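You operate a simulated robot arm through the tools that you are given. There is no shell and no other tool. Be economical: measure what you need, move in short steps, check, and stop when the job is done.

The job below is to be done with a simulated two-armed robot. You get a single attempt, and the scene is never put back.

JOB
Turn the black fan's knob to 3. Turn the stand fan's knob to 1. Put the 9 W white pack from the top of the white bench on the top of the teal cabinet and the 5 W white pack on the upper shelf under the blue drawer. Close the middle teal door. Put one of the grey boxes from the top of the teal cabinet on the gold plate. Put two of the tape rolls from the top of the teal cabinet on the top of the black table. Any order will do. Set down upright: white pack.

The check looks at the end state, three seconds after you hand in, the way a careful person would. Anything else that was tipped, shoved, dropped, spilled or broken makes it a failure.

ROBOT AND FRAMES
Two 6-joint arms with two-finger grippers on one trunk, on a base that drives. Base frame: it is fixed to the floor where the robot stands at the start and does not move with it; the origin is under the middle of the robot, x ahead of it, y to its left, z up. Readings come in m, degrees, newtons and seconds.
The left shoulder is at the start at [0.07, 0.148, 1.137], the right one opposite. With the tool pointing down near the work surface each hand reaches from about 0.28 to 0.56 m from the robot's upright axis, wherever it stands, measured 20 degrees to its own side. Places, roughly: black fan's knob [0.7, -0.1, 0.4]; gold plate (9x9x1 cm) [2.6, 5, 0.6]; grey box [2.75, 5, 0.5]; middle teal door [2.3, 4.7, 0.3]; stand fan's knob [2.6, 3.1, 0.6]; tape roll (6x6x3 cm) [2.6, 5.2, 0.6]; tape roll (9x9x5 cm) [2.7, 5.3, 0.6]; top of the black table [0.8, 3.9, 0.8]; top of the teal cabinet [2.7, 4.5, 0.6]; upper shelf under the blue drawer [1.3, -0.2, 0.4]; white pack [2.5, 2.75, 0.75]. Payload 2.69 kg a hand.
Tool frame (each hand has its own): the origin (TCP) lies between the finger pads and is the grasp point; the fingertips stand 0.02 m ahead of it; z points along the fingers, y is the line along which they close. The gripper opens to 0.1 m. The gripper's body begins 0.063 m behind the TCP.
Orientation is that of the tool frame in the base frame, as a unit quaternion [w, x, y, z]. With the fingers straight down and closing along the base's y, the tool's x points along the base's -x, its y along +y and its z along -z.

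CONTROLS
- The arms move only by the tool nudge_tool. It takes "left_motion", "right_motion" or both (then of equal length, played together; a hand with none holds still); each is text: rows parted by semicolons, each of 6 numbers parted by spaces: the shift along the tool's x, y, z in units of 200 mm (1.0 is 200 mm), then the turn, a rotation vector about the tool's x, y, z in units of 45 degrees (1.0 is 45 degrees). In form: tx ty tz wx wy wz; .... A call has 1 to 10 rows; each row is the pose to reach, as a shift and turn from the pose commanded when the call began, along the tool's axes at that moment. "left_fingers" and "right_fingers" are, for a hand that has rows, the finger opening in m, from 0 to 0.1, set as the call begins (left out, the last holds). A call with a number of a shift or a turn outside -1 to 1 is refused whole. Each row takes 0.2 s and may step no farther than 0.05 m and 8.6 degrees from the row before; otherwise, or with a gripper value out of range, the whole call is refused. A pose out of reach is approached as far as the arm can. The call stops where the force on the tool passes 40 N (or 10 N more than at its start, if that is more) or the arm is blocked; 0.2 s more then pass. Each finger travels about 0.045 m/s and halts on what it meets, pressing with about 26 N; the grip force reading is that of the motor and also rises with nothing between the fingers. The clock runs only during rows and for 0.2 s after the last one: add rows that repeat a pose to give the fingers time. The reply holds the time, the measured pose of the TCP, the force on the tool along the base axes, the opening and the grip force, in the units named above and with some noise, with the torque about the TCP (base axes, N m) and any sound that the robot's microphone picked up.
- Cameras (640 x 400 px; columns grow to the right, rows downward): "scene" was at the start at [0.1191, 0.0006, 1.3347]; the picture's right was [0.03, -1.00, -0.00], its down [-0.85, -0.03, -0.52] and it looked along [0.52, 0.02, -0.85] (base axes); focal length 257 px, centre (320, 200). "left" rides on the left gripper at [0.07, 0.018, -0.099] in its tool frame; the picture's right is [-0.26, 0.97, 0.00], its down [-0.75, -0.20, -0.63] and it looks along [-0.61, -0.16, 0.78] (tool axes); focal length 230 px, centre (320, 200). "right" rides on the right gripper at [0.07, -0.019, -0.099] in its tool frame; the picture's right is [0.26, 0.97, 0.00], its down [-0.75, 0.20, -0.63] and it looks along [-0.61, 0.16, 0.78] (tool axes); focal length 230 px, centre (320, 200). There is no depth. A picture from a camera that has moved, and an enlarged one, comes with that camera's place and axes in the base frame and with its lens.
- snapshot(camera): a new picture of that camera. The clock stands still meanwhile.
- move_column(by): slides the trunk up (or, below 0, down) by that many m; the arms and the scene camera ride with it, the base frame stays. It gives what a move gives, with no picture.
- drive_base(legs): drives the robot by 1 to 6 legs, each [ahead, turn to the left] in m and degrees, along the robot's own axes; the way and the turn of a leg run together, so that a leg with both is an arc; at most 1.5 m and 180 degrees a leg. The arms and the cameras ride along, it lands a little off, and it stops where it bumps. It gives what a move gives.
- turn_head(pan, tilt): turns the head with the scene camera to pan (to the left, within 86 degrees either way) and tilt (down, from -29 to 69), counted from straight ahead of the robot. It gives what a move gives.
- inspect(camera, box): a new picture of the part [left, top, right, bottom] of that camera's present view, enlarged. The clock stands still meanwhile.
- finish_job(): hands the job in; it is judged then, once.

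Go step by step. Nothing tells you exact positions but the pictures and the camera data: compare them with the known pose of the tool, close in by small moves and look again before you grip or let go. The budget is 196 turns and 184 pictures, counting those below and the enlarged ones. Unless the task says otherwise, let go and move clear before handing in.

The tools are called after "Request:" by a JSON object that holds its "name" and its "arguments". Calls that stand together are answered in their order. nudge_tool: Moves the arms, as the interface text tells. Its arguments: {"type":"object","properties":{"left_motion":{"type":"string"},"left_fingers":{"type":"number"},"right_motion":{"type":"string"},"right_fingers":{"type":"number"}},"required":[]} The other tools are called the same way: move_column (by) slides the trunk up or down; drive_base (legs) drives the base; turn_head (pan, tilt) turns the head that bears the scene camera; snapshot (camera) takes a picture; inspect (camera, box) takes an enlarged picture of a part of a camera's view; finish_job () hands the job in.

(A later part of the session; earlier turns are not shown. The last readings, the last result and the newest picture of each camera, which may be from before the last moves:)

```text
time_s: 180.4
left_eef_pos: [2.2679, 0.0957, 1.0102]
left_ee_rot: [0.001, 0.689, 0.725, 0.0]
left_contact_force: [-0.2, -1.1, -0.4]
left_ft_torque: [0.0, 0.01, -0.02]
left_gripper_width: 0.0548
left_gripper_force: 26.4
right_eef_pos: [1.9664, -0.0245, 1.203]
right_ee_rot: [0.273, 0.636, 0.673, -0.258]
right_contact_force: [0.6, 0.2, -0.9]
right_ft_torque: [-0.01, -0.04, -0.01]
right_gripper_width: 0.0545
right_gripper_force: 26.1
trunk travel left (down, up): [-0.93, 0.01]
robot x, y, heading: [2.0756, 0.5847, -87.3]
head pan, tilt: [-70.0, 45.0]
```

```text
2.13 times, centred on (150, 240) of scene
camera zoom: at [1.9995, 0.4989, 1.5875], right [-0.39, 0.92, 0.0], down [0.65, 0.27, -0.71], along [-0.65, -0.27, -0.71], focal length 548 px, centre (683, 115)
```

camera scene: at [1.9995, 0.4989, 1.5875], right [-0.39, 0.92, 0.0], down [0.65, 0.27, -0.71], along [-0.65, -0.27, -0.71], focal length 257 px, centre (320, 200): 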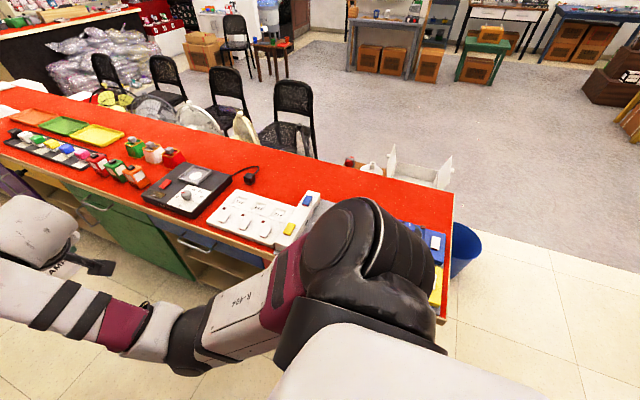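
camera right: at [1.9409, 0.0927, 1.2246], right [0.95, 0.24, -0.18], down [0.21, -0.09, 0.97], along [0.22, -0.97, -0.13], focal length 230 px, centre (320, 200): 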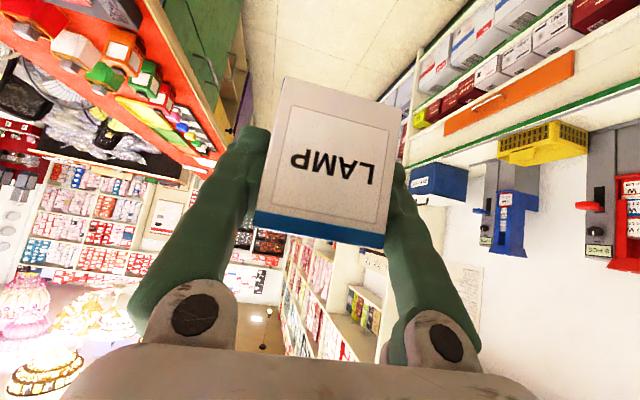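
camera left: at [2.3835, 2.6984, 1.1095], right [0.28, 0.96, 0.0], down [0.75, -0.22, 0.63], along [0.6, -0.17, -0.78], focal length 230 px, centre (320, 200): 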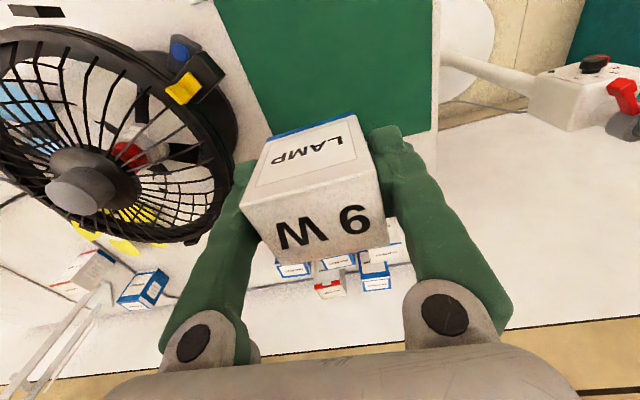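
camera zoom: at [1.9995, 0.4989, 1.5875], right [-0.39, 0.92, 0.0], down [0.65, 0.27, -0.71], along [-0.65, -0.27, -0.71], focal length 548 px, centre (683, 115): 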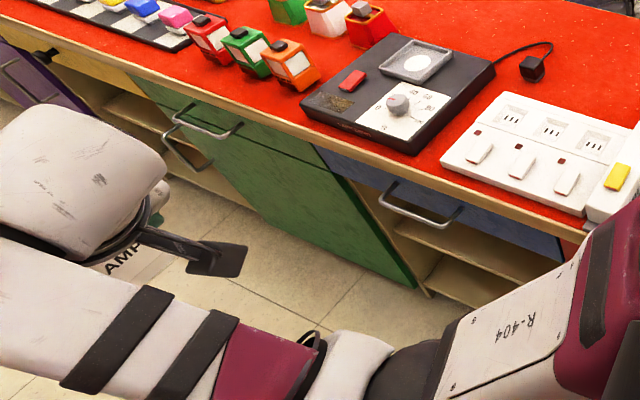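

The blue drawer is around y≈-0.25 with open shelves beneath. I'll move to a diagonal stance, lower the trunk a bit with the hands still clear of the counter, and look at the shelf opening.

Request:
{"name": "drive_base", "arguments": {"legs": [[0.3, 0], [0, -30]]}}

Request:
{"name": "turn_head", "arguments": {"pan": -60, "tilt": 45}}

Request:
{"name": "snapshot", "arguments": {"camera": "scene"}}

```text
time_s: 184.0
left_eef_pos: [2.0169, -0.2391, 1.009]
left_ee_rot: [-0.001, 0.852, 0.524, 0.001]
left_contact_force: [0.3, 0.7, -1.2]
left_ft_torque: [0.0, -0.01, 0.01]
left_gripper_width: 0.0549
left_gripper_force: 25.6
right_eef_pos: [1.6949, -0.1944, 1.2032]
right_ee_rot: [0.199, 0.788, 0.489, -0.319]
right_contact_force: [0.4, 0.6, -1.8]
right_ft_torque: [-0.02, 0.03, -0.04]
right_gripper_width: 0.0549
right_gripper_force: 26.0
trunk travel left (down, up): [-0.93, 0.01]
robot x, y, heading: [2.0864, 0.2859, -116.6]
head pan, tilt: [-70.0, 45.0]
```

```text
time_s: 184.7
left_eef_pos: [2.0171, -0.2387, 1.0103]
left_ee_rot: [0.001, 0.852, 0.524, 0.001]
left_contact_force: [-0.6, 0.8, 0.2]
left_ft_torque: [0.0, 0.03, 0.02]
left_gripper_width: 0.0545
left_gripper_force: 26.0
right_eef_pos: [1.6952, -0.192, 1.2022]
right_ee_rot: [0.198, 0.788, 0.488, -0.319]
right_contact_force: [-1.2, -0.1, -1.0]
right_ft_torque: [0.0, 0.01, 0.03]
right_gripper_width: 0.0547
right_gripper_force: 26.1
trunk travel left (down, up): [-0.93, 0.01]
robot x, y, heading: [2.0896, 0.2826, -116.9]
head pan, tilt: [-60.0, 45.0]
```

```text
101 pictures are left
camera scene: at [1.9827, 0.2312, 1.5874], right [-0.05, 1.0, 0.0], down [0.71, 0.04, -0.71], along [-0.71, -0.04, -0.71], focal length 257 px, centre (320, 200)
```

scene: 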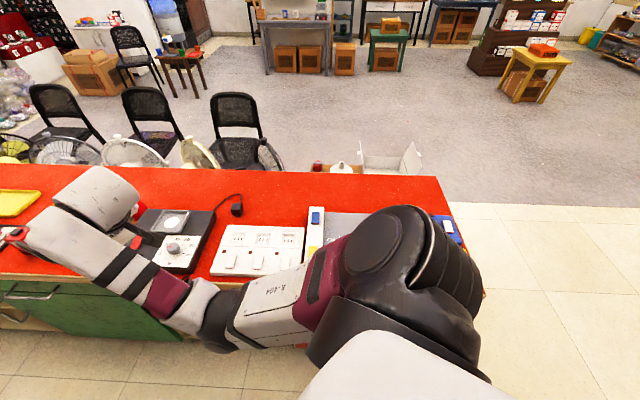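

Request:
{"name": "move_column", "arguments": {"by": -0.55}}

Request:
{"name": "turn_head", "arguments": {"pan": -45, "tilt": 35}}

Request:
{"name": "snapshot", "arguments": {"camera": "scene"}}

Request:
{"name": "snapshot", "arguments": {"camera": "right"}}

```text
refused: -0.55 is not a number from -0.4 to 0.4
```

```text
time_s: 185.4
left_eef_pos: [2.0163, -0.2377, 1.0107]
left_ee_rot: [0.001, 0.852, 0.524, 0.001]
left_contact_force: [0.3, -0.5, -1.1]
left_ft_torque: [0.02, -0.03, -0.04]
left_gripper_width: 0.0547
left_gripper_force: 26.3
right_eef_pos: [1.6937, -0.1935, 1.2021]
right_ee_rot: [0.198, 0.788, 0.487, -0.319]
right_contact_force: [0.5, 0.2, -0.5]
right_ft_torque: [-0.02, 0.02, 0.0]
right_gripper_width: 0.0545
right_gripper_force: 25.7
trunk travel left (down, up): [-0.93, 0.01]
robot x, y, heading: [2.0845, 0.2833, -116.9]
head pan, tilt: [-45.0, 35.0]
```

```text
100 pictures are left
camera scene: at [1.9801, 0.2085, 1.6022], right [-0.31, 0.95, 0.0], down [0.55, 0.18, -0.82], along [-0.78, -0.25, -0.57], focal length 257 px, centre (320, 200)
```

scene: 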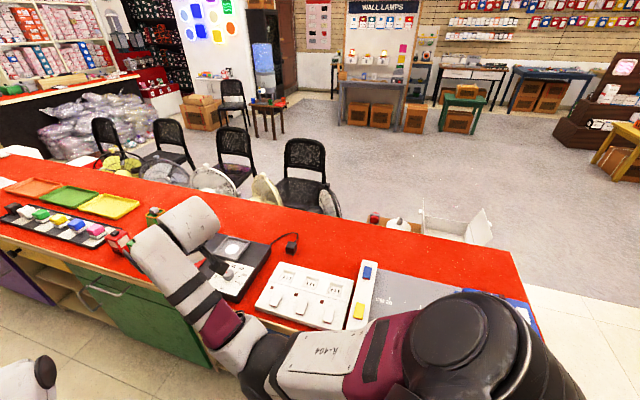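

```text
99 pictures are left
camera right: at [1.7305, -0.0785, 1.2246], right [0.95, -0.26, -0.18], down [0.13, -0.18, 0.97], along [-0.29, -0.95, -0.13], focal length 230 px, centre (320, 200)
```

right: 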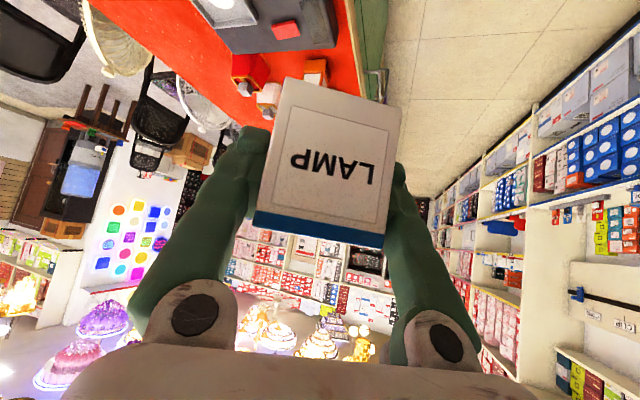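

Request:
{"name": "drive_base", "arguments": {"legs": [[0, 8], [-0.08, 0]]}}

Request:
{"name": "move_column", "arguments": {"by": -0.4}}

Request:
{"name": "turn_head", "arguments": {"pan": -40, "tilt": 30}}

Request:
{"name": "snapshot", "arguments": {"camera": "scene"}}

```text
time_s: 187.1
left_eef_pos: [2.1095, -0.1819, 1.0045]
left_ee_rot: [-0.001, 0.813, 0.582, 0.007]
left_contact_force: [0.1, -1.2, -0.6]
left_ft_torque: [0.05, -0.05, -0.01]
left_gripper_width: 0.0545
left_gripper_force: 25.8
right_eef_pos: [1.7804, -0.1826, 1.1953]
right_ee_rot: [0.217, 0.754, 0.543, -0.299]
right_contact_force: [-1.3, -0.1, -0.4]
right_ft_torque: [-0.02, -0.05, 0.0]
right_gripper_width: 0.0549
right_gripper_force: 25.8
trunk travel left (down, up): [-0.93, 0.01]
robot x, y, heading: [2.1108, 0.3594, -109.0]
head pan, tilt: [-45.0, 35.0]
```

```text
time_s: 190.9
left_eef_pos: [2.1153, -0.1685, 0.6106]
left_ee_rot: [0.002, 0.814, 0.581, 0.001]
left_contact_force: [0.0, -0.4, -0.4]
left_ft_torque: [-0.01, 0.01, -0.01]
left_gripper_width: 0.0547
left_gripper_force: 25.5
right_eef_pos: [1.7884, -0.1687, 0.8022]
right_ee_rot: [0.219, 0.752, 0.541, -0.305]
right_contact_force: [0.3, -0.1, -1.3]
right_ft_torque: [-0.01, 0.01, 0.01]
right_gripper_width: 0.0546
right_gripper_force: 25.9
trunk travel left (down, up): [-0.53, 0.41]
robot x, y, heading: [2.1139, 0.3598, -108.9]
head pan, tilt: [-45.0, 35.0]
```

```text
time_s: 191.6
left_eef_pos: [2.1144, -0.1684, 0.6103]
left_ee_rot: [0.001, 0.813, 0.582, 0.001]
left_contact_force: [0.7, 1.3, 0.3]
left_ft_torque: [0.01, -0.03, -0.01]
left_gripper_width: 0.0545
left_gripper_force: 26.1
right_eef_pos: [1.789, -0.1684, 0.8026]
right_ee_rot: [0.219, 0.752, 0.541, -0.305]
right_contact_force: [0.1, 0.7, -0.4]
right_ft_torque: [-0.03, -0.01, -0.01]
right_gripper_width: 0.0546
right_gripper_force: 25.8
trunk travel left (down, up): [-0.53, 0.41]
robot x, y, heading: [2.1135, 0.3583, -109.2]
head pan, tilt: [-40.0, 30.0]
```

```text
98 pictures are left
camera scene: at [2.0186, 0.261, 1.21], right [-0.52, 0.86, 0.0], down [0.43, 0.26, -0.87], along [-0.74, -0.45, -0.5], focal length 257 px, centre (320, 200)
```

scene: 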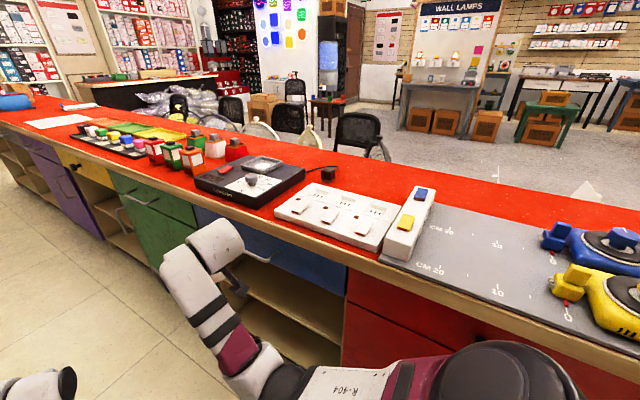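

Request:
{"name": "inspect", "arguments": {"camera": "scene", "box": [180, 190, 380, 380]}}

```text
2.11 times, centred on (280, 285) of scene
camera zoom: at [2.0186, 0.261, 1.21], right [-0.52, 0.86, 0.0], down [0.43, 0.26, -0.87], along [-0.74, -0.45, -0.5], focal length 541 px, centre (404, 21)
```

zoom: 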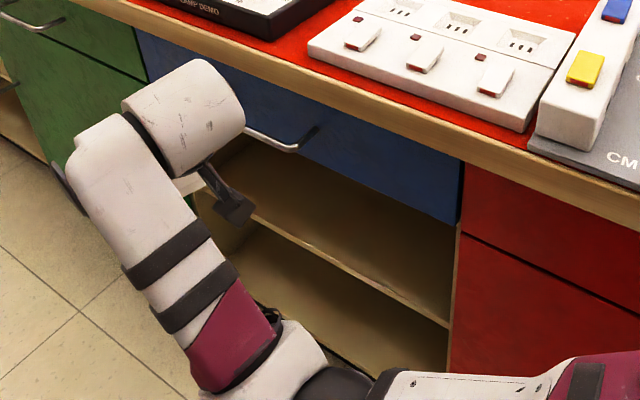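

The opening under the blue drawer spans y≈-0.56..0.07 and z≈0.39..0.63, with its front at x≈1.57. That's tall enough to insert the pack at the tool's present 43° pitch. I'll drive up to the working stance.

Request:
{"name": "drive_base", "arguments": {"legs": [[0.27, 0]]}}

Request:
{"name": "move_column", "arguments": {"by": 0.033}}

```text
time_s: 193.5
left_eef_pos: [2.0261, -0.4235, 0.6094]
left_ee_rot: [0.001, 0.814, 0.58, 0.001]
left_contact_force: [-0.2, -0.2, -0.3]
left_ft_torque: [0.0, 0.02, -0.01]
left_gripper_width: 0.0548
left_gripper_force: 25.6
right_eef_pos: [1.7005, -0.4227, 0.8022]
right_ee_rot: [0.219, 0.753, 0.542, -0.304]
right_contact_force: [0.5, 0.0, -0.8]
right_ft_torque: [0.02, -0.03, 0.0]
right_gripper_width: 0.0548
right_gripper_force: 26.1
trunk travel left (down, up): [-0.53, 0.41]
robot x, y, heading: [2.0212, 0.1007, -108.8]
head pan, tilt: [-40.0, 30.0]
```

```text
time_s: 194.3
left_eef_pos: [2.0265, -0.4239, 0.6426]
left_ee_rot: [0.001, 0.814, 0.581, 0.001]
left_contact_force: [0.2, -0.2, -0.7]
left_ft_torque: [-0.02, 0.0, 0.0]
left_gripper_width: 0.0547
left_gripper_force: 26.0
right_eef_pos: [1.7, -0.4228, 0.8365]
right_ee_rot: [0.219, 0.753, 0.541, -0.304]
right_contact_force: [-0.5, 0.2, 0.4]
right_ft_torque: [-0.01, -0.02, 0.02]
right_gripper_width: 0.0545
right_gripper_force: 26.2
trunk travel left (down, up): [-0.563, 0.377]
robot x, y, heading: [2.0254, 0.0999, -109.2]
head pan, tilt: [-40.0, 30.0]
```

Request:
{"name": "nudge_tool", "arguments": {"right_motion": "0.142 0.018 0.037 0.119 0 0.122; 0.284 0.036 0.074 0.237 0 0.244; 0.426 0.055 0.11 0.356 0 0.366; 0.568 0.073 0.147 0.474 0 0.488; 0.71 0.091 0.184 0.593 0 0.61; 0.852 0.109 0.221 0.711 0 0.732; 0.852 0.109 0.221 0.711 0 0.732"}}

Request:
{"name": "snapshot", "arguments": {"camera": "right"}}

Request:
{"name": "snapshot", "arguments": {"camera": "scene"}}

```text
time_s: 195.1
left_eef_pos: [2.0308, -0.4228, 0.6444]
left_ee_rot: [0.001, 0.813, 0.583, -0.001]
left_contact_force: [-0.3, -0.9, -0.9]
left_ft_torque: [0.0, 0.01, -0.01]
left_gripper_width: 0.0545
left_gripper_force: 26.5
right_eef_pos: [1.6526, -0.3893, 0.7911]
right_ee_rot: [0.127, 0.828, 0.367, -0.404]
right_contact_force: [16.9, 6.0, -0.5]
right_ft_torque: [0.2, 0.03, -0.45]
right_gripper_width: 0.0547
right_gripper_force: 26.5
right hand out of reach, approached as far as the arm can: row 3, 4
trunk travel left (down, up): [-0.563, 0.377]
robot x, y, heading: [2.0271, 0.1003, -108.6]
head pan, tilt: [-40.0, 30.0]
stopped in row 4 (right hand): the arm was blocked; the commanded pose is now the measured one
```

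```text
96 pictures are left
camera right: at [1.7254, -0.29, 0.8017], right [0.79, -0.54, -0.28], down [0.2, -0.2, 0.96], along [-0.58, -0.82, -0.05], focal length 230 px, centre (320, 200)
```

right: 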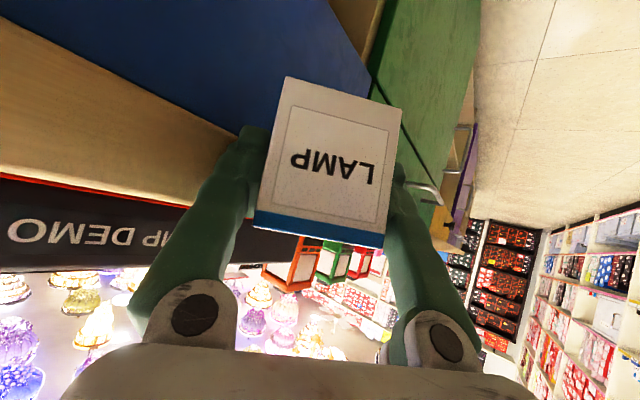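

```text
95 pictures are left
camera scene: at [1.9351, 0.0062, 1.2434], right [-0.52, 0.85, 0.0], down [0.42, 0.26, -0.87], along [-0.74, -0.45, -0.5], focal length 257 px, centre (320, 200)
```

scene: 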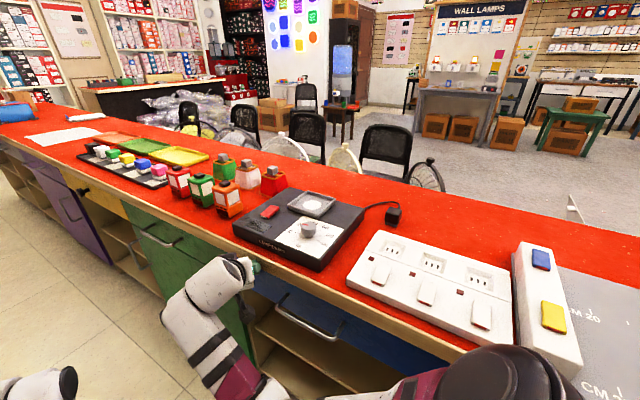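

The hand drifted toward the counter edge and touched it; this is the arm's fold limit again. I'll swing the base left a few degrees to bring it off, then move straight down first so the arm extends.

Request:
{"name": "drive_base", "arguments": {"legs": [[0, 8]]}}

Request:
{"name": "snapshot", "arguments": {"camera": "right"}}

```text
time_s: 196.1
left_eef_pos: [2.1008, -0.419, 0.6435]
left_ee_rot: [0.001, 0.771, 0.637, 0.0]
left_contact_force: [0.2, 0.5, -0.6]
left_ft_torque: [0.0, 0.01, -0.01]
left_gripper_width: 0.0547
left_gripper_force: 26.1
right_eef_pos: [1.7201, -0.4345, 0.7888]
right_ee_rot: [0.154, 0.801, 0.424, -0.395]
right_contact_force: [-1.2, -0.7, -0.1]
right_ft_torque: [-0.02, -0.01, -0.01]
right_gripper_width: 0.0548
right_gripper_force: 26.0
trunk travel left (down, up): [-0.563, 0.377]
robot x, y, heading: [2.0255, 0.0979, -100.9]
head pan, tilt: [-40.0, 30.0]
```

```text
94 pictures are left
camera right: at [1.7781, -0.3278, 0.7994], right [0.86, -0.43, -0.28], down [0.23, -0.17, 0.96], along [-0.46, -0.89, -0.05], focal length 230 px, centre (320, 200)
```

right: 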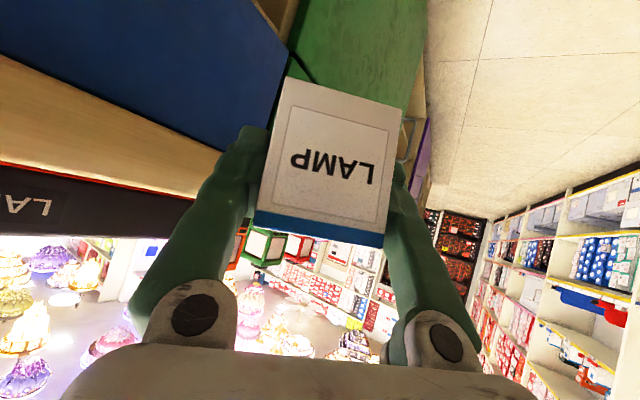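

Request:
{"name": "nudge_tool", "arguments": {"right_motion": "0.217 0.004 0.074 0 0 0; 0.433 0.008 0.149 0 0 0; 0.65 0.012 0.223 0 0 0; 0.866 0.017 0.297 0 0 0; 0.866 0.017 0.297 0 0 0"}}

```text
time_s: 196.8
left_eef_pos: [2.1005, -0.4188, 0.6438]
left_ee_rot: [0.001, 0.771, 0.637, 0.002]
left_contact_force: [0.5, 0.2, -1.7]
left_ft_torque: [0.0, -0.02, 0.01]
left_gripper_width: 0.0547
left_gripper_force: 25.7
right_eef_pos: [1.6631, -0.4024, 0.7193]
right_ee_rot: [0.116, 0.774, 0.409, -0.469]
right_contact_force: [0.3, 1.3, -0.2]
right_ft_torque: [0.0, -0.02, 0.03]
right_gripper_width: 0.0546
right_gripper_force: 26.4
trunk travel left (down, up): [-0.563, 0.377]
robot x, y, heading: [2.0221, 0.1037, -101.0]
head pan, tilt: [-40.0, 30.0]
stopped in row 3 (right hand): the arm was blocked; the commanded pose is now the measured one
```

It's blocked at the fold limit again: the wrist must stay about 0.42–0.51 m from the shoulder. So I'll put the right tool back in line with the robot's heading at a comfortable distance, and insert by driving the base instead.

Request:
{"name": "nudge_tool", "arguments": {"right_motion": "0.092 0.139 0.027 -0.134 0.042 -0.044; 0.185 0.279 0.055 -0.268 0.085 -0.088; 0.277 0.418 0.082 -0.403 0.127 -0.133; 0.37 0.558 0.11 -0.537 0.17 -0.177; 0.462 0.697 0.137 -0.671 0.212 -0.221; 0.462 0.697 0.137 -0.671 0.212 -0.221"}}

Request:
{"name": "snapshot", "arguments": {"camera": "right"}}

```text
time_s: 198.2
left_eef_pos: [2.1008, -0.4181, 0.6436]
left_ee_rot: [0.002, 0.771, 0.637, 0.002]
left_contact_force: [0.0, -0.6, -1.2]
left_ft_torque: [0.02, 0.0, 0.05]
left_gripper_width: 0.0546
left_gripper_force: 26.2
right_eef_pos: [1.77, -0.4591, 0.5994]
right_ee_rot: [0.24, 0.715, 0.591, -0.288]
right_contact_force: [-0.6, 0.7, -1.0]
right_ft_torque: [0.02, 0.01, -0.01]
right_gripper_width: 0.0548
right_gripper_force: 25.8
trunk travel left (down, up): [-0.563, 0.377]
robot x, y, heading: [2.0248, 0.1007, -101.1]
head pan, tilt: [-40.0, 30.0]
```

```text
93 pictures are left
camera right: at [1.7754, -0.3392, 0.6223], right [0.98, 0.0, -0.18], down [0.17, -0.14, 0.97], along [-0.02, -0.99, -0.14], focal length 230 px, centre (320, 200)
```

right: 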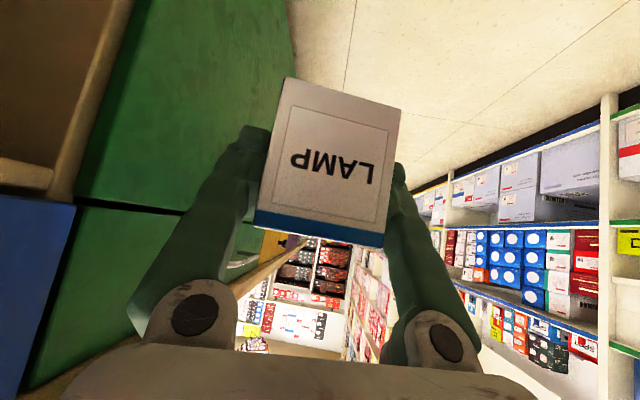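

The pack hasn't shifted in the grip. I'll back up to the pre-insertion stance, then yaw the tool -35° toward the counter.

Request:
{"name": "drive_base", "arguments": {"legs": [[-0.28, 0], [0, -11]]}}

```text
time_s: 200.9
left_eef_pos: [2.0527, -0.1485, 0.6445]
left_ee_rot: [0.001, 0.827, 0.562, 0.002]
left_contact_force: [0.2, -0.7, -0.8]
left_ft_torque: [0.02, 0.02, 0.02]
left_gripper_width: 0.0546
left_gripper_force: 25.9
right_eef_pos: [1.7224, -0.1285, 0.6009]
right_ee_rot: [0.211, 0.767, 0.52, -0.31]
right_contact_force: [-0.4, 0.0, -2.5]
right_ft_torque: [-0.04, 0.01, 0.0]
right_gripper_width: 0.0545
right_gripper_force: 26.1
trunk travel left (down, up): [-0.563, 0.377]
robot x, y, heading: [2.0737, 0.3755, -111.7]
head pan, tilt: [-40.0, 30.0]
```

Request:
{"name": "nudge_tool", "arguments": {"right_motion": "0.014 -0.08 -0.014 0.108 0 0.112; 0.028 -0.16 -0.028 0.216 0 0.223; 0.042 -0.24 -0.042 0.325 0 0.335; 0.056 -0.32 -0.055 0.433 0 0.446; 0.07 -0.4 -0.069 0.541 0 0.558; 0.07 -0.4 -0.069 0.541 0 0.558"}}

Request:
{"name": "move_column", "arguments": {"by": -0.14}}

Request:
{"name": "snapshot", "arguments": {"camera": "right"}}

Request:
{"name": "snapshot", "arguments": {"camera": "scene"}}

```text
time_s: 202.3
left_eef_pos: [2.0541, -0.1481, 0.6435]
left_ee_rot: [0.001, 0.828, 0.561, 0.002]
left_contact_force: [0.1, 1.1, -0.1]
left_ft_torque: [-0.01, 0.01, 0.0]
left_gripper_width: 0.0546
left_gripper_force: 25.7
right_eef_pos: [1.655, -0.079, 0.601]
right_ee_rot: [0.107, 0.888, 0.266, -0.359]
right_contact_force: [0.0, 0.8, -0.3]
right_ft_torque: [-0.02, 0.02, -0.01]
right_gripper_width: 0.0547
right_gripper_force: 25.5
trunk travel left (down, up): [-0.563, 0.377]
robot x, y, heading: [2.0787, 0.3719, -111.7]
head pan, tilt: [-40.0, 30.0]
```

```text
time_s: 204.0
left_eef_pos: [2.0545, -0.1478, 0.5036]
left_ee_rot: [0.001, 0.828, 0.561, 0.001]
left_contact_force: [0.4, 0.1, 0.1]
left_ft_torque: [0.02, 0.01, -0.02]
left_gripper_width: 0.0546
left_gripper_force: 26.0
right_eef_pos: [1.655, -0.0792, 0.4606]
right_ee_rot: [0.107, 0.888, 0.265, -0.359]
right_contact_force: [-0.6, -0.8, 0.2]
right_ft_torque: [0.01, -0.02, 0.0]
right_gripper_width: 0.055
right_gripper_force: 25.7
trunk travel left (down, up): [-0.423, 0.517]
robot x, y, heading: [2.0782, 0.3767, -111.7]
head pan, tilt: [-40.0, 30.0]
```

```text
92 pictures are left
camera right: at [1.745, 0.002, 0.4828], right [0.69, -0.71, -0.18], down [0.02, -0.22, 0.97], along [-0.73, -0.67, -0.14], focal length 230 px, centre (320, 200)
```

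right: 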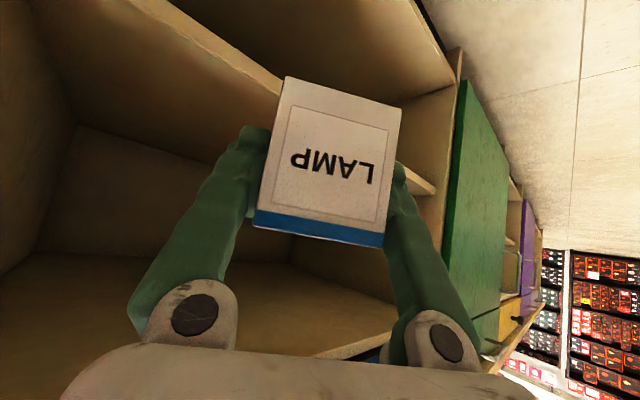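

```text
91 pictures are left
camera scene: at [1.9793, 0.2851, 1.1031], right [-0.47, 0.88, 0.0], down [0.44, 0.24, -0.87], along [-0.76, -0.41, -0.5], focal length 257 px, centre (320, 200)
```

scene: 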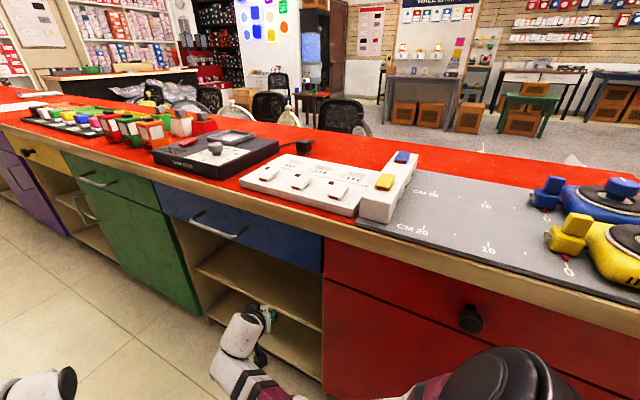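

The opening lies straight ahead of the pack. I'll lower 1.5 cm and arc in: forward 0.13 m while turning right 13°, which moves the hand about straight into the shelf.

Request:
{"name": "move_column", "arguments": {"by": -0.013}}

Request:
{"name": "drive_base", "arguments": {"legs": [[0.06, -6]]}}

Request:
{"name": "snapshot", "arguments": {"camera": "scene"}}

Request:
{"name": "snapshot", "arguments": {"camera": "right"}}

```text
time_s: 204.6
left_eef_pos: [2.0553, -0.1487, 0.4911]
left_ee_rot: [0.002, 0.828, 0.561, 0.001]
left_contact_force: [-0.4, 0.4, -0.7]
left_ft_torque: [0.0, -0.01, -0.01]
left_gripper_width: 0.0547
left_gripper_force: 25.9
right_eef_pos: [1.6555, -0.0784, 0.4483]
right_ee_rot: [0.108, 0.888, 0.266, -0.359]
right_contact_force: [0.0, 0.2, -0.9]
right_ft_torque: [0.02, 0.03, 0.01]
right_gripper_width: 0.0547
right_gripper_force: 26.2
trunk travel left (down, up): [-0.41, 0.53]
robot x, y, heading: [2.0778, 0.3757, -111.8]
head pan, tilt: [-40.0, 30.0]
```

```text
time_s: 205.6
left_eef_pos: [1.9753, -0.2, 0.4905]
left_ee_rot: [0.001, 0.856, 0.517, 0.002]
left_contact_force: [-0.8, -0.9, -1.8]
left_ft_torque: [0.0, 0.0, 0.04]
left_gripper_width: 0.055
left_gripper_force: 26.2
right_eef_pos: [1.5851, -0.0885, 0.4458]
right_ee_rot: [0.088, 0.901, 0.22, -0.363]
right_contact_force: [-0.4, 0.6, -1.1]
right_ft_torque: [0.0, -0.03, -0.01]
right_gripper_width: 0.0551
right_gripper_force: 25.8
trunk travel left (down, up): [-0.41, 0.53]
robot x, y, heading: [2.0482, 0.3219, -117.7]
head pan, tilt: [-40.0, 30.0]
```

```text
90 pictures are left
camera scene: at [1.9444, 0.2397, 1.0899], right [-0.38, 0.92, 0.0], down [0.46, 0.19, -0.87], along [-0.8, -0.33, -0.5], focal length 257 px, centre (320, 200)
```

scene: 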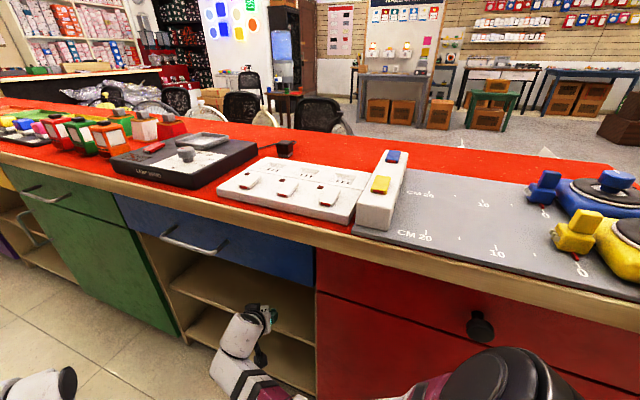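

```text
89 pictures are left
camera right: at [1.6829, -0.0173, 0.4689], right [0.61, -0.77, -0.18], down [0.0, -0.23, 0.97], along [-0.79, -0.59, -0.14], focal length 230 px, centre (320, 200)
```

right: 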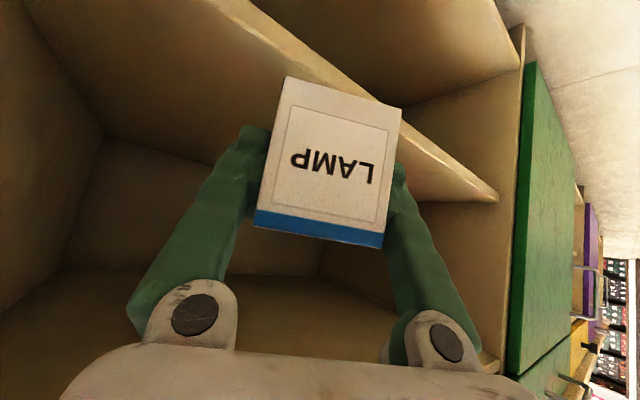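

It's going in cleanly. Continue the arc.

Request:
{"name": "drive_base", "arguments": {"legs": [[0.06, -7]]}}

Request:
{"name": "snapshot", "arguments": {"camera": "scene"}}

Request:
{"name": "snapshot", "arguments": {"camera": "right"}}

```text
time_s: 206.6
left_eef_pos: [1.8826, -0.2365, 0.4893]
left_ee_rot: [0.001, 0.885, 0.465, 0.002]
left_contact_force: [-0.4, -1.4, -1.5]
left_ft_torque: [0.02, -0.02, 0.0]
left_gripper_width: 0.0546
left_gripper_force: 26.3
right_eef_pos: [1.5074, -0.0801, 0.4465]
right_ee_rot: [0.065, 0.913, 0.164, -0.368]
right_contact_force: [-0.6, 0.0, -1.1]
right_ft_torque: [0.0, 0.03, 0.04]
right_gripper_width: 0.0548
right_gripper_force: 25.5
trunk travel left (down, up): [-0.41, 0.53]
robot x, y, heading: [2.0213, 0.2689, -124.4]
head pan, tilt: [-40.0, 30.0]
```

```text
88 pictures are left
camera scene: at [1.9045, 0.2019, 1.0899], right [-0.27, 0.96, 0.0], down [0.48, 0.13, -0.87], along [-0.83, -0.23, -0.5], focal length 257 px, centre (320, 200)
```

scene: 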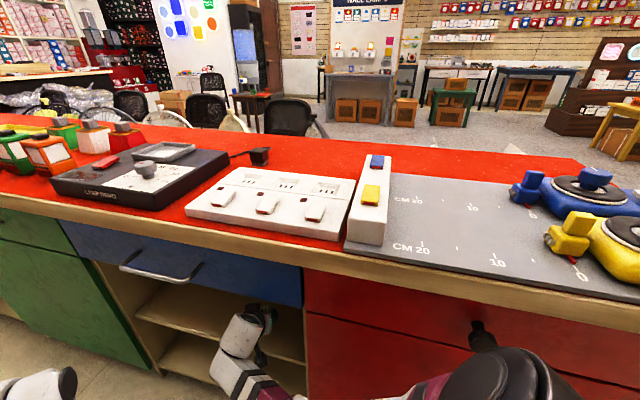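

```text
87 pictures are left
camera right: at [1.6135, -0.0214, 0.4688], right [0.51, -0.84, -0.18], down [-0.03, -0.23, 0.97], along [-0.86, -0.49, -0.14], focal length 230 px, centre (320, 200)
```

right: 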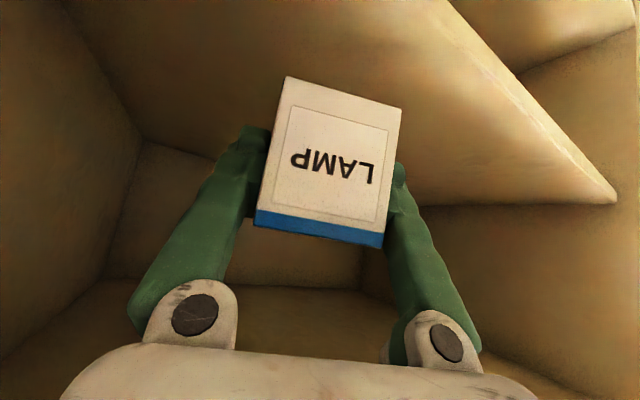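

It's inside. Now I lower in small steps until it touches.

Request:
{"name": "move_column", "arguments": {"by": -0.015}}

Request:
{"name": "nudge_tool", "arguments": {"right_motion": "0.017 0 0.018 0 0 0; 0.017 0 0.018 0 0 0"}}

Request:
{"name": "snapshot", "arguments": {"camera": "right"}}

```text
time_s: 207.2
left_eef_pos: [1.8831, -0.2388, 0.4745]
left_ee_rot: [0.001, 0.885, 0.465, 0.002]
left_contact_force: [0.2, -0.4, -0.9]
left_ft_torque: [-0.01, -0.02, -0.01]
left_gripper_width: 0.0545
left_gripper_force: 25.7
right_eef_pos: [1.5091, -0.0795, 0.4327]
right_ee_rot: [0.065, 0.913, 0.164, -0.368]
right_contact_force: [0.4, 0.4, 0.1]
right_ft_torque: [0.0, -0.04, 0.01]
right_gripper_width: 0.0547
right_gripper_force: 26.7
trunk travel left (down, up): [-0.395, 0.545]
robot x, y, heading: [2.0216, 0.2672, -124.6]
head pan, tilt: [-40.0, 30.0]
```

```text
time_s: 207.8
left_eef_pos: [1.8832, -0.2371, 0.4753]
left_ee_rot: [0.001, 0.885, 0.466, 0.002]
left_contact_force: [0.2, 0.1, -1.8]
left_ft_torque: [-0.01, -0.02, 0.0]
left_gripper_width: 0.0546
left_gripper_force: 25.6
right_eef_pos: [1.5092, -0.0793, 0.4265]
right_ee_rot: [0.067, 0.912, 0.165, -0.369]
right_contact_force: [-0.5, -0.1, -1.1]
right_ft_torque: [0.01, -0.02, 0.01]
right_gripper_width: 0.0547
right_gripper_force: 26.3
trunk travel left (down, up): [-0.395, 0.545]
robot x, y, heading: [2.0202, 0.2715, -124.7]
head pan, tilt: [-40.0, 30.0]
```

```text
86 pictures are left
camera right: at [1.6138, -0.0214, 0.4495], right [0.51, -0.84, -0.18], down [-0.03, -0.23, 0.97], along [-0.86, -0.49, -0.14], focal length 230 px, centre (320, 200)
```

right: 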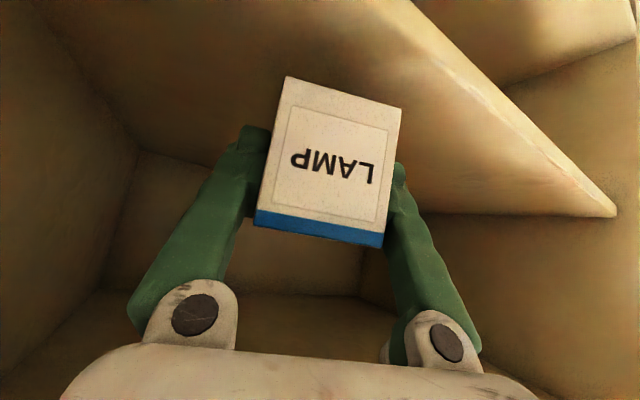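

Request:
{"name": "nudge_tool", "arguments": {"right_motion": "0.017 0 0.018 0 0 0; 0.026 0 0.027 0 0 0; 0.026 0 0.027 0 0 0"}}

Request:
{"name": "nudge_tool", "arguments": {"right_motion": "0.012 0 0.012 0 0 0; 0.017 0 0.018 0 0 0; 0.017 0 0.018 0 0 0"}}

Request:
{"name": "snapshot", "arguments": {"camera": "right"}}

```text
time_s: 208.6
left_eef_pos: [1.883, -0.2366, 0.4761]
left_ee_rot: [0.001, 0.886, 0.465, 0.001]
left_contact_force: [0.7, 0.7, -0.2]
left_ft_torque: [0.02, 0.02, 0.01]
left_gripper_width: 0.0547
left_gripper_force: 25.7
right_eef_pos: [1.5082, -0.08, 0.4197]
right_ee_rot: [0.066, 0.912, 0.165, -0.369]
right_contact_force: [-0.2, 0.7, -0.3]
right_ft_torque: [-0.02, 0.06, 0.03]
right_gripper_width: 0.0549
right_gripper_force: 26.0
trunk travel left (down, up): [-0.395, 0.545]
robot x, y, heading: [2.0262, 0.2699, -124.5]
head pan, tilt: [-40.0, 30.0]
```

```text
time_s: 209.4
left_eef_pos: [1.8825, -0.2371, 0.475]
left_ee_rot: [0.001, 0.885, 0.465, 0.001]
left_contact_force: [0.8, 0.3, -1.4]
left_ft_torque: [0.03, -0.01, -0.03]
left_gripper_width: 0.055
left_gripper_force: 25.2
right_eef_pos: [1.5081, -0.0807, 0.4155]
right_ee_rot: [0.065, 0.913, 0.164, -0.369]
right_contact_force: [-0.1, 0.1, -0.4]
right_ft_torque: [-0.02, 0.0, -0.03]
right_gripper_width: 0.0549
right_gripper_force: 25.8
trunk travel left (down, up): [-0.395, 0.545]
robot x, y, heading: [2.0208, 0.2704, -124.5]
head pan, tilt: [-40.0, 30.0]
```

```text
85 pictures are left
camera right: at [1.6138, -0.0213, 0.4368], right [0.51, -0.84, -0.18], down [-0.03, -0.23, 0.97], along [-0.86, -0.49, -0.14], focal length 230 px, centre (320, 200)
```

right: 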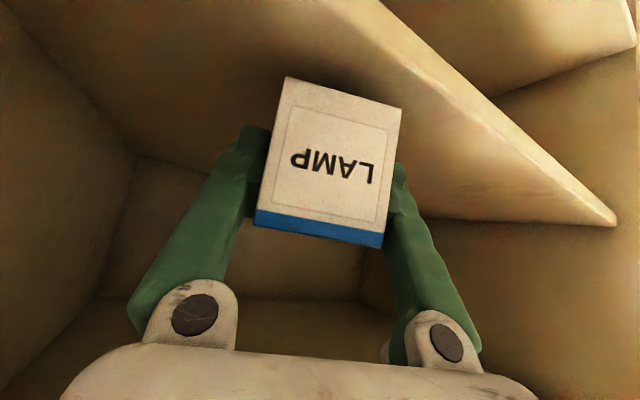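

Request:
{"name": "nudge_tool", "arguments": {"right_motion": "0.008 0 0.008 0 0 0; 0.012 0 0.012 0 0 0; 0.012 0 0.012 0 0 0"}}

Request:
{"name": "nudge_tool", "arguments": {"right_motion": "0.008 0 0.008 0 0 0; 0.012 0 0.012 0 0 0; 0.012 0 0.012 0 0 0"}}

Request:
{"name": "nudge_tool", "arguments": {"right_motion": "0.008 0 0.008 0 0 0; 0.012 0 0.012 0 0 0; 0.012 0 0.012 0 0 0"}}

```text
time_s: 210.2
left_eef_pos: [1.8837, -0.2373, 0.476]
left_ee_rot: [0.001, 0.885, 0.465, 0.001]
left_contact_force: [-0.5, 0.4, -1.0]
left_ft_torque: [-0.04, -0.01, 0.01]
left_gripper_width: 0.0545
left_gripper_force: 26.8
right_eef_pos: [1.5086, -0.0799, 0.4118]
right_ee_rot: [0.066, 0.912, 0.165, -0.369]
right_contact_force: [-0.5, 0.2, -0.7]
right_ft_torque: [0.02, 0.03, 0.03]
right_gripper_width: 0.0549
right_gripper_force: 25.9
trunk travel left (down, up): [-0.395, 0.545]
robot x, y, heading: [2.0222, 0.267, -124.6]
head pan, tilt: [-40.0, 30.0]
```

```text
time_s: 211.0
left_eef_pos: [1.8829, -0.2372, 0.4751]
left_ee_rot: [0.001, 0.885, 0.465, 0.001]
left_contact_force: [0.3, -0.3, -0.6]
left_ft_torque: [-0.01, -0.03, 0.0]
left_gripper_width: 0.0545
left_gripper_force: 26.5
right_eef_pos: [1.5091, -0.0808, 0.4091]
right_ee_rot: [0.066, 0.912, 0.165, -0.369]
right_contact_force: [-0.4, 0.0, -0.4]
right_ft_torque: [0.01, 0.01, -0.01]
right_gripper_width: 0.0548
right_gripper_force: 26.0
trunk travel left (down, up): [-0.395, 0.545]
robot x, y, heading: [2.0242, 0.2694, -124.4]
head pan, tilt: [-40.0, 30.0]
```

```text
time_s: 211.8
left_eef_pos: [1.8826, -0.2376, 0.4756]
left_ee_rot: [0.001, 0.886, 0.464, 0.002]
left_contact_force: [-0.6, -0.8, 0.0]
left_ft_torque: [0.01, -0.01, -0.01]
left_gripper_width: 0.0547
left_gripper_force: 26.3
right_eef_pos: [1.5089, -0.0798, 0.4043]
right_ee_rot: [0.066, 0.912, 0.165, -0.369]
right_contact_force: [0.2, 0.6, -1.4]
right_ft_torque: [0.02, -0.01, 0.01]
right_gripper_width: 0.0548
right_gripper_force: 26.0
trunk travel left (down, up): [-0.395, 0.545]
robot x, y, heading: [2.0228, 0.2691, -124.8]
head pan, tilt: [-40.0, 30.0]
```

Request:
{"name": "inspect", "arguments": {"camera": "right", "box": [180, 20, 500, 220]}}

Request:
{"name": "inspect", "arguments": {"camera": "scene", "box": [120, 260, 320, 400]}}

```text
2.00 times, centred on (340, 120) of right
camera zoom: at [1.6137, -0.0211, 0.4267], right [0.51, -0.84, -0.18], down [-0.03, -0.23, 0.97], along [-0.86, -0.49, -0.14], focal length 460 px, centre (280, 360)
```

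zoom: 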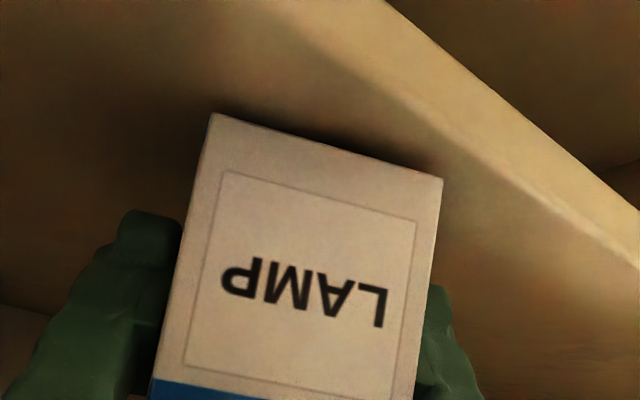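

```text
2.86 times, centred on (220, 330) of scene
camera zoom: at [1.9056, 0.2024, 1.0751], right [-0.27, 0.96, 0.0], down [0.48, 0.13, -0.87], along [-0.83, -0.23, -0.5], focal length 734 px, centre (606, -171)
```

zoom: 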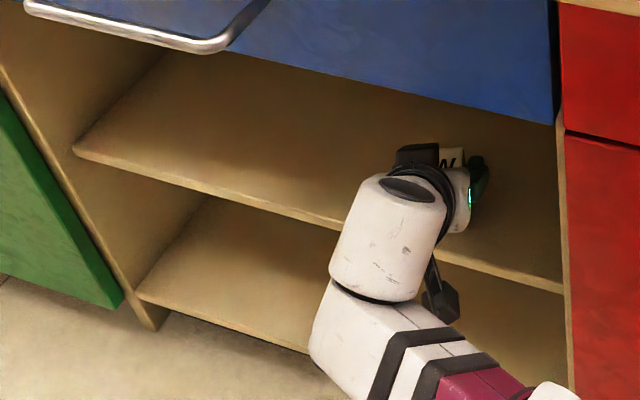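

Request:
{"name": "nudge_tool", "arguments": {"right_motion": "0.01 0 0.01 0 0 0; 0.017 0 0.018 0 0 0; 0.017 0 0.018 0 0 0"}}

Request:
{"name": "nudge_tool", "arguments": {"right_motion": "0.01 0 0.01 0 0 0; 0.017 0 0.018 0 0 0; 0.017 0 0.018 0 0 0"}}

Request:
{"name": "inspect", "arguments": {"camera": "right", "box": [180, 20, 500, 220]}}

```text
time_s: 212.6
left_eef_pos: [1.8819, -0.2379, 0.4755]
left_ee_rot: [0.002, 0.885, 0.465, 0.001]
left_contact_force: [0.2, -1.1, -0.8]
left_ft_torque: [0.02, 0.02, 0.02]
left_gripper_width: 0.0547
left_gripper_force: 26.0
right_eef_pos: [1.5084, -0.0807, 0.4016]
right_ee_rot: [0.067, 0.912, 0.166, -0.37]
right_contact_force: [0.8, 1.0, 2.7]
right_ft_torque: [-0.05, 0.02, -0.04]
right_gripper_width: 0.0546
right_gripper_force: 25.5
trunk travel left (down, up): [-0.395, 0.545]
robot x, y, heading: [2.0217, 0.2688, -124.6]
head pan, tilt: [-40.0, 30.0]
```

```text
time_s: 213.4
left_eef_pos: [1.8841, -0.2358, 0.4768]
left_ee_rot: [0.002, 0.885, 0.465, -0.001]
left_contact_force: [-0.1, 0.5, -0.5]
left_ft_torque: [0.0, -0.02, -0.03]
left_gripper_width: 0.0546
left_gripper_force: 26.1
right_eef_pos: [1.5091, -0.0814, 0.4003]
right_ee_rot: [0.068, 0.91, 0.165, -0.374]
right_contact_force: [1.5, 3.1, 26.0]
right_ft_torque: [0.13, -0.1, -0.02]
right_gripper_width: 0.0549
right_gripper_force: 26.0
trunk travel left (down, up): [-0.395, 0.545]
robot x, y, heading: [2.0215, 0.2722, -124.6]
head pan, tilt: [-40.0, 30.0]
```

```text
2.00 times, centred on (340, 120) of right
camera zoom: at [1.6137, -0.0213, 0.4211], right [0.51, -0.84, -0.18], down [-0.02, -0.22, 0.98], along [-0.86, -0.5, -0.13], focal length 460 px, centre (280, 360)
```

zoom: 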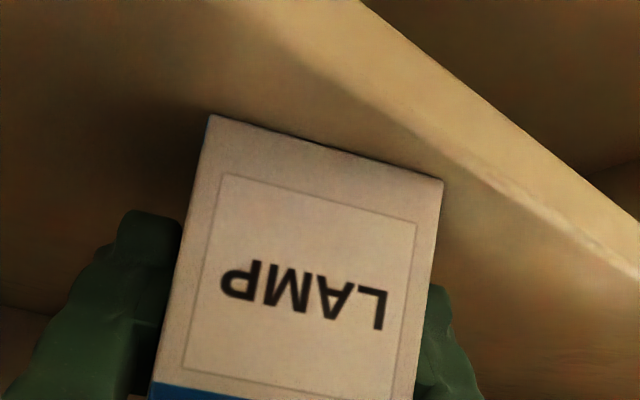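

Contact is felt at z≈0.402. I'll ease up slightly, open, and slide back along the tool axis.

Request:
{"name": "nudge_tool", "arguments": {"right_motion": "-0.014 0 -0.014 0 0 0; -0.014 0 -0.014 0 0 0"}}

Request:
{"name": "nudge_tool", "arguments": {"right_motion": "0 0 0 0 0 0; 0 0 0 0 0 0; 0 0 0 0 0 0; 0 0 0 0 0 0", "right_fingers": 0.088}}

Request:
{"name": "nudge_tool", "arguments": {"right_motion": "0 0 -0.1 0 0 0; 0 0 -0.2 0 0 0; 0 0 -0.3 0 0 0; 0 0 -0.3 0 0 0"}}

Request:
{"name": "snapshot", "arguments": {"camera": "right"}}

```text
time_s: 214.0
left_eef_pos: [1.8838, -0.2368, 0.4768]
left_ee_rot: [0.002, 0.885, 0.465, 0.0]
left_contact_force: [-0.1, -0.9, -1.1]
left_ft_torque: [0.02, 0.01, 0.01]
left_gripper_width: 0.0546
left_gripper_force: 26.2
right_eef_pos: [1.5089, -0.0802, 0.3998]
right_ee_rot: [0.067, 0.912, 0.165, -0.369]
right_contact_force: [-6.3, -3.6, 12.5]
right_ft_torque: [-0.34, 0.44, -0.02]
right_gripper_width: 0.0546
right_gripper_force: 26.1
trunk travel left (down, up): [-0.395, 0.545]
robot x, y, heading: [2.0178, 0.2698, -124.8]
head pan, tilt: [-40.0, 30.0]
```

```text
time_s: 215.0
left_eef_pos: [1.8832, -0.2372, 0.4762]
left_ee_rot: [0.0, 0.885, 0.465, 0.001]
left_contact_force: [0.7, 0.1, -0.6]
left_ft_torque: [-0.01, 0.01, 0.01]
left_gripper_width: 0.055
left_gripper_force: 25.5
right_eef_pos: [1.5098, -0.0798, 0.3986]
right_ee_rot: [0.066, 0.913, 0.164, -0.367]
right_contact_force: [0.3, 0.3, -0.3]
right_ft_torque: [0.02, -0.02, -0.02]
right_gripper_width: 0.0882
right_gripper_force: 0.0
trunk travel left (down, up): [-0.395, 0.545]
robot x, y, heading: [2.0223, 0.2689, -124.7]
head pan, tilt: [-40.0, 30.0]
```

```text
time_s: 216.2
left_eef_pos: [1.8828, -0.2371, 0.4753]
left_ee_rot: [0.001, 0.885, 0.465, 0.001]
left_contact_force: [0.6, -0.1, -0.8]
left_ft_torque: [-0.02, -0.02, -0.01]
left_gripper_width: 0.0549
left_gripper_force: 25.8
right_eef_pos: [1.5092, -0.0578, 0.4602]
right_ee_rot: [0.052, 0.899, 0.161, -0.403]
right_contact_force: [0.3, 0.0, 0.4]
right_ft_torque: [-0.02, -0.04, -0.01]
right_gripper_width: 0.0881
right_gripper_force: 0.0
trunk travel left (down, up): [-0.395, 0.545]
robot x, y, heading: [2.0224, 0.2694, -124.5]
head pan, tilt: [-40.0, 30.0]
stopped in row 4 (right hand): the arm was blocked; the commanded pose is now the measured one
```

```text
81 pictures are left
camera right: at [1.6175, -0.0003, 0.4746], right [0.48, -0.85, -0.23], down [0.05, -0.23, 0.97], along [-0.88, -0.48, -0.07], focal length 230 px, centre (320, 200)
```

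right: 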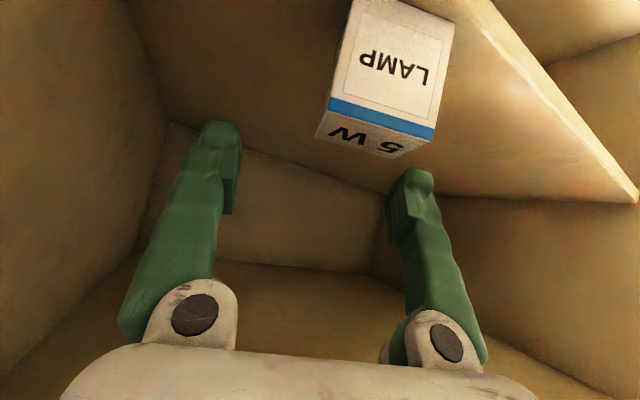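

The 5 W pack stands upright on the shelf. I'll lift the hand 3 cm to clear its top, then arc back out.

Request:
{"name": "move_column", "arguments": {"by": 0.025}}

Request:
{"name": "drive_base", "arguments": {"legs": [[-0.06, 7], [-0.08, 7]]}}

Request:
{"name": "snapshot", "arguments": {"camera": "right"}}

Request:
{"name": "snapshot", "arguments": {"camera": "scene"}}

```text
time_s: 216.9
left_eef_pos: [1.8829, -0.2359, 0.5006]
left_ee_rot: [0.001, 0.885, 0.465, 0.002]
left_contact_force: [-0.1, 0.2, -0.5]
left_ft_torque: [0.0, 0.0, 0.01]
left_gripper_width: 0.0547
left_gripper_force: 25.7
right_eef_pos: [1.5109, -0.0574, 0.4845]
right_ee_rot: [0.052, 0.899, 0.161, -0.403]
right_contact_force: [-0.4, 0.7, 0.0]
right_ft_torque: [-0.03, -0.04, -0.03]
right_gripper_width: 0.0879
right_gripper_force: 0.0
trunk travel left (down, up): [-0.42, 0.52]
robot x, y, heading: [2.0185, 0.2707, -124.8]
head pan, tilt: [-40.0, 30.0]
```

```text
time_s: 218.5
left_eef_pos: [2.0737, -0.1319, 0.5005]
left_ee_rot: [0.0, 0.822, 0.57, 0.001]
left_contact_force: [-0.1, -0.3, 0.0]
left_ft_torque: [-0.01, 0.04, 0.01]
left_gripper_width: 0.0548
left_gripper_force: 26.7
right_eef_pos: [1.6671, -0.0457, 0.4827]
right_ee_rot: [0.098, 0.873, 0.269, -0.394]
right_contact_force: [-0.3, -0.7, 0.5]
right_ft_torque: [0.0, 0.02, 0.01]
right_gripper_width: 0.0881
right_gripper_force: 0.1
trunk travel left (down, up): [-0.42, 0.52]
robot x, y, heading: [2.0823, 0.3928, -110.8]
head pan, tilt: [-40.0, 30.0]
```

```text
80 pictures are left
camera right: at [1.7581, 0.0361, 0.4982], right [0.67, -0.71, -0.23], down [0.1, -0.22, 0.97], along [-0.74, -0.67, -0.08], focal length 230 px, centre (320, 200)
```

right: 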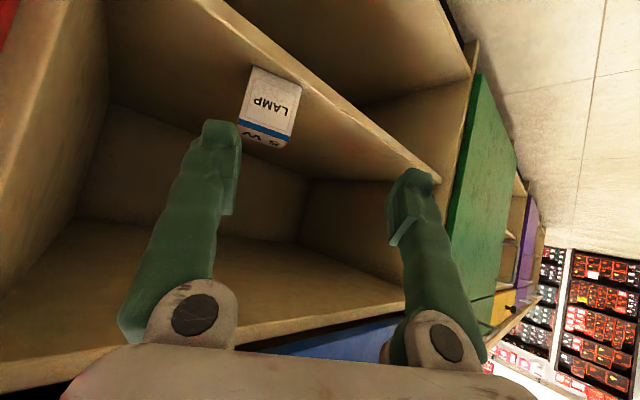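

```text
79 pictures are left
camera scene: at [1.9891, 0.301, 1.1002], right [-0.49, 0.87, 0.0], down [0.44, 0.24, -0.87], along [-0.76, -0.42, -0.5], focal length 257 px, centre (320, 200)
```

scene: 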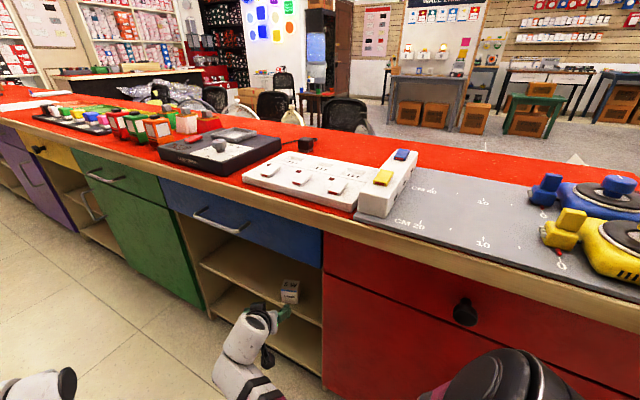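

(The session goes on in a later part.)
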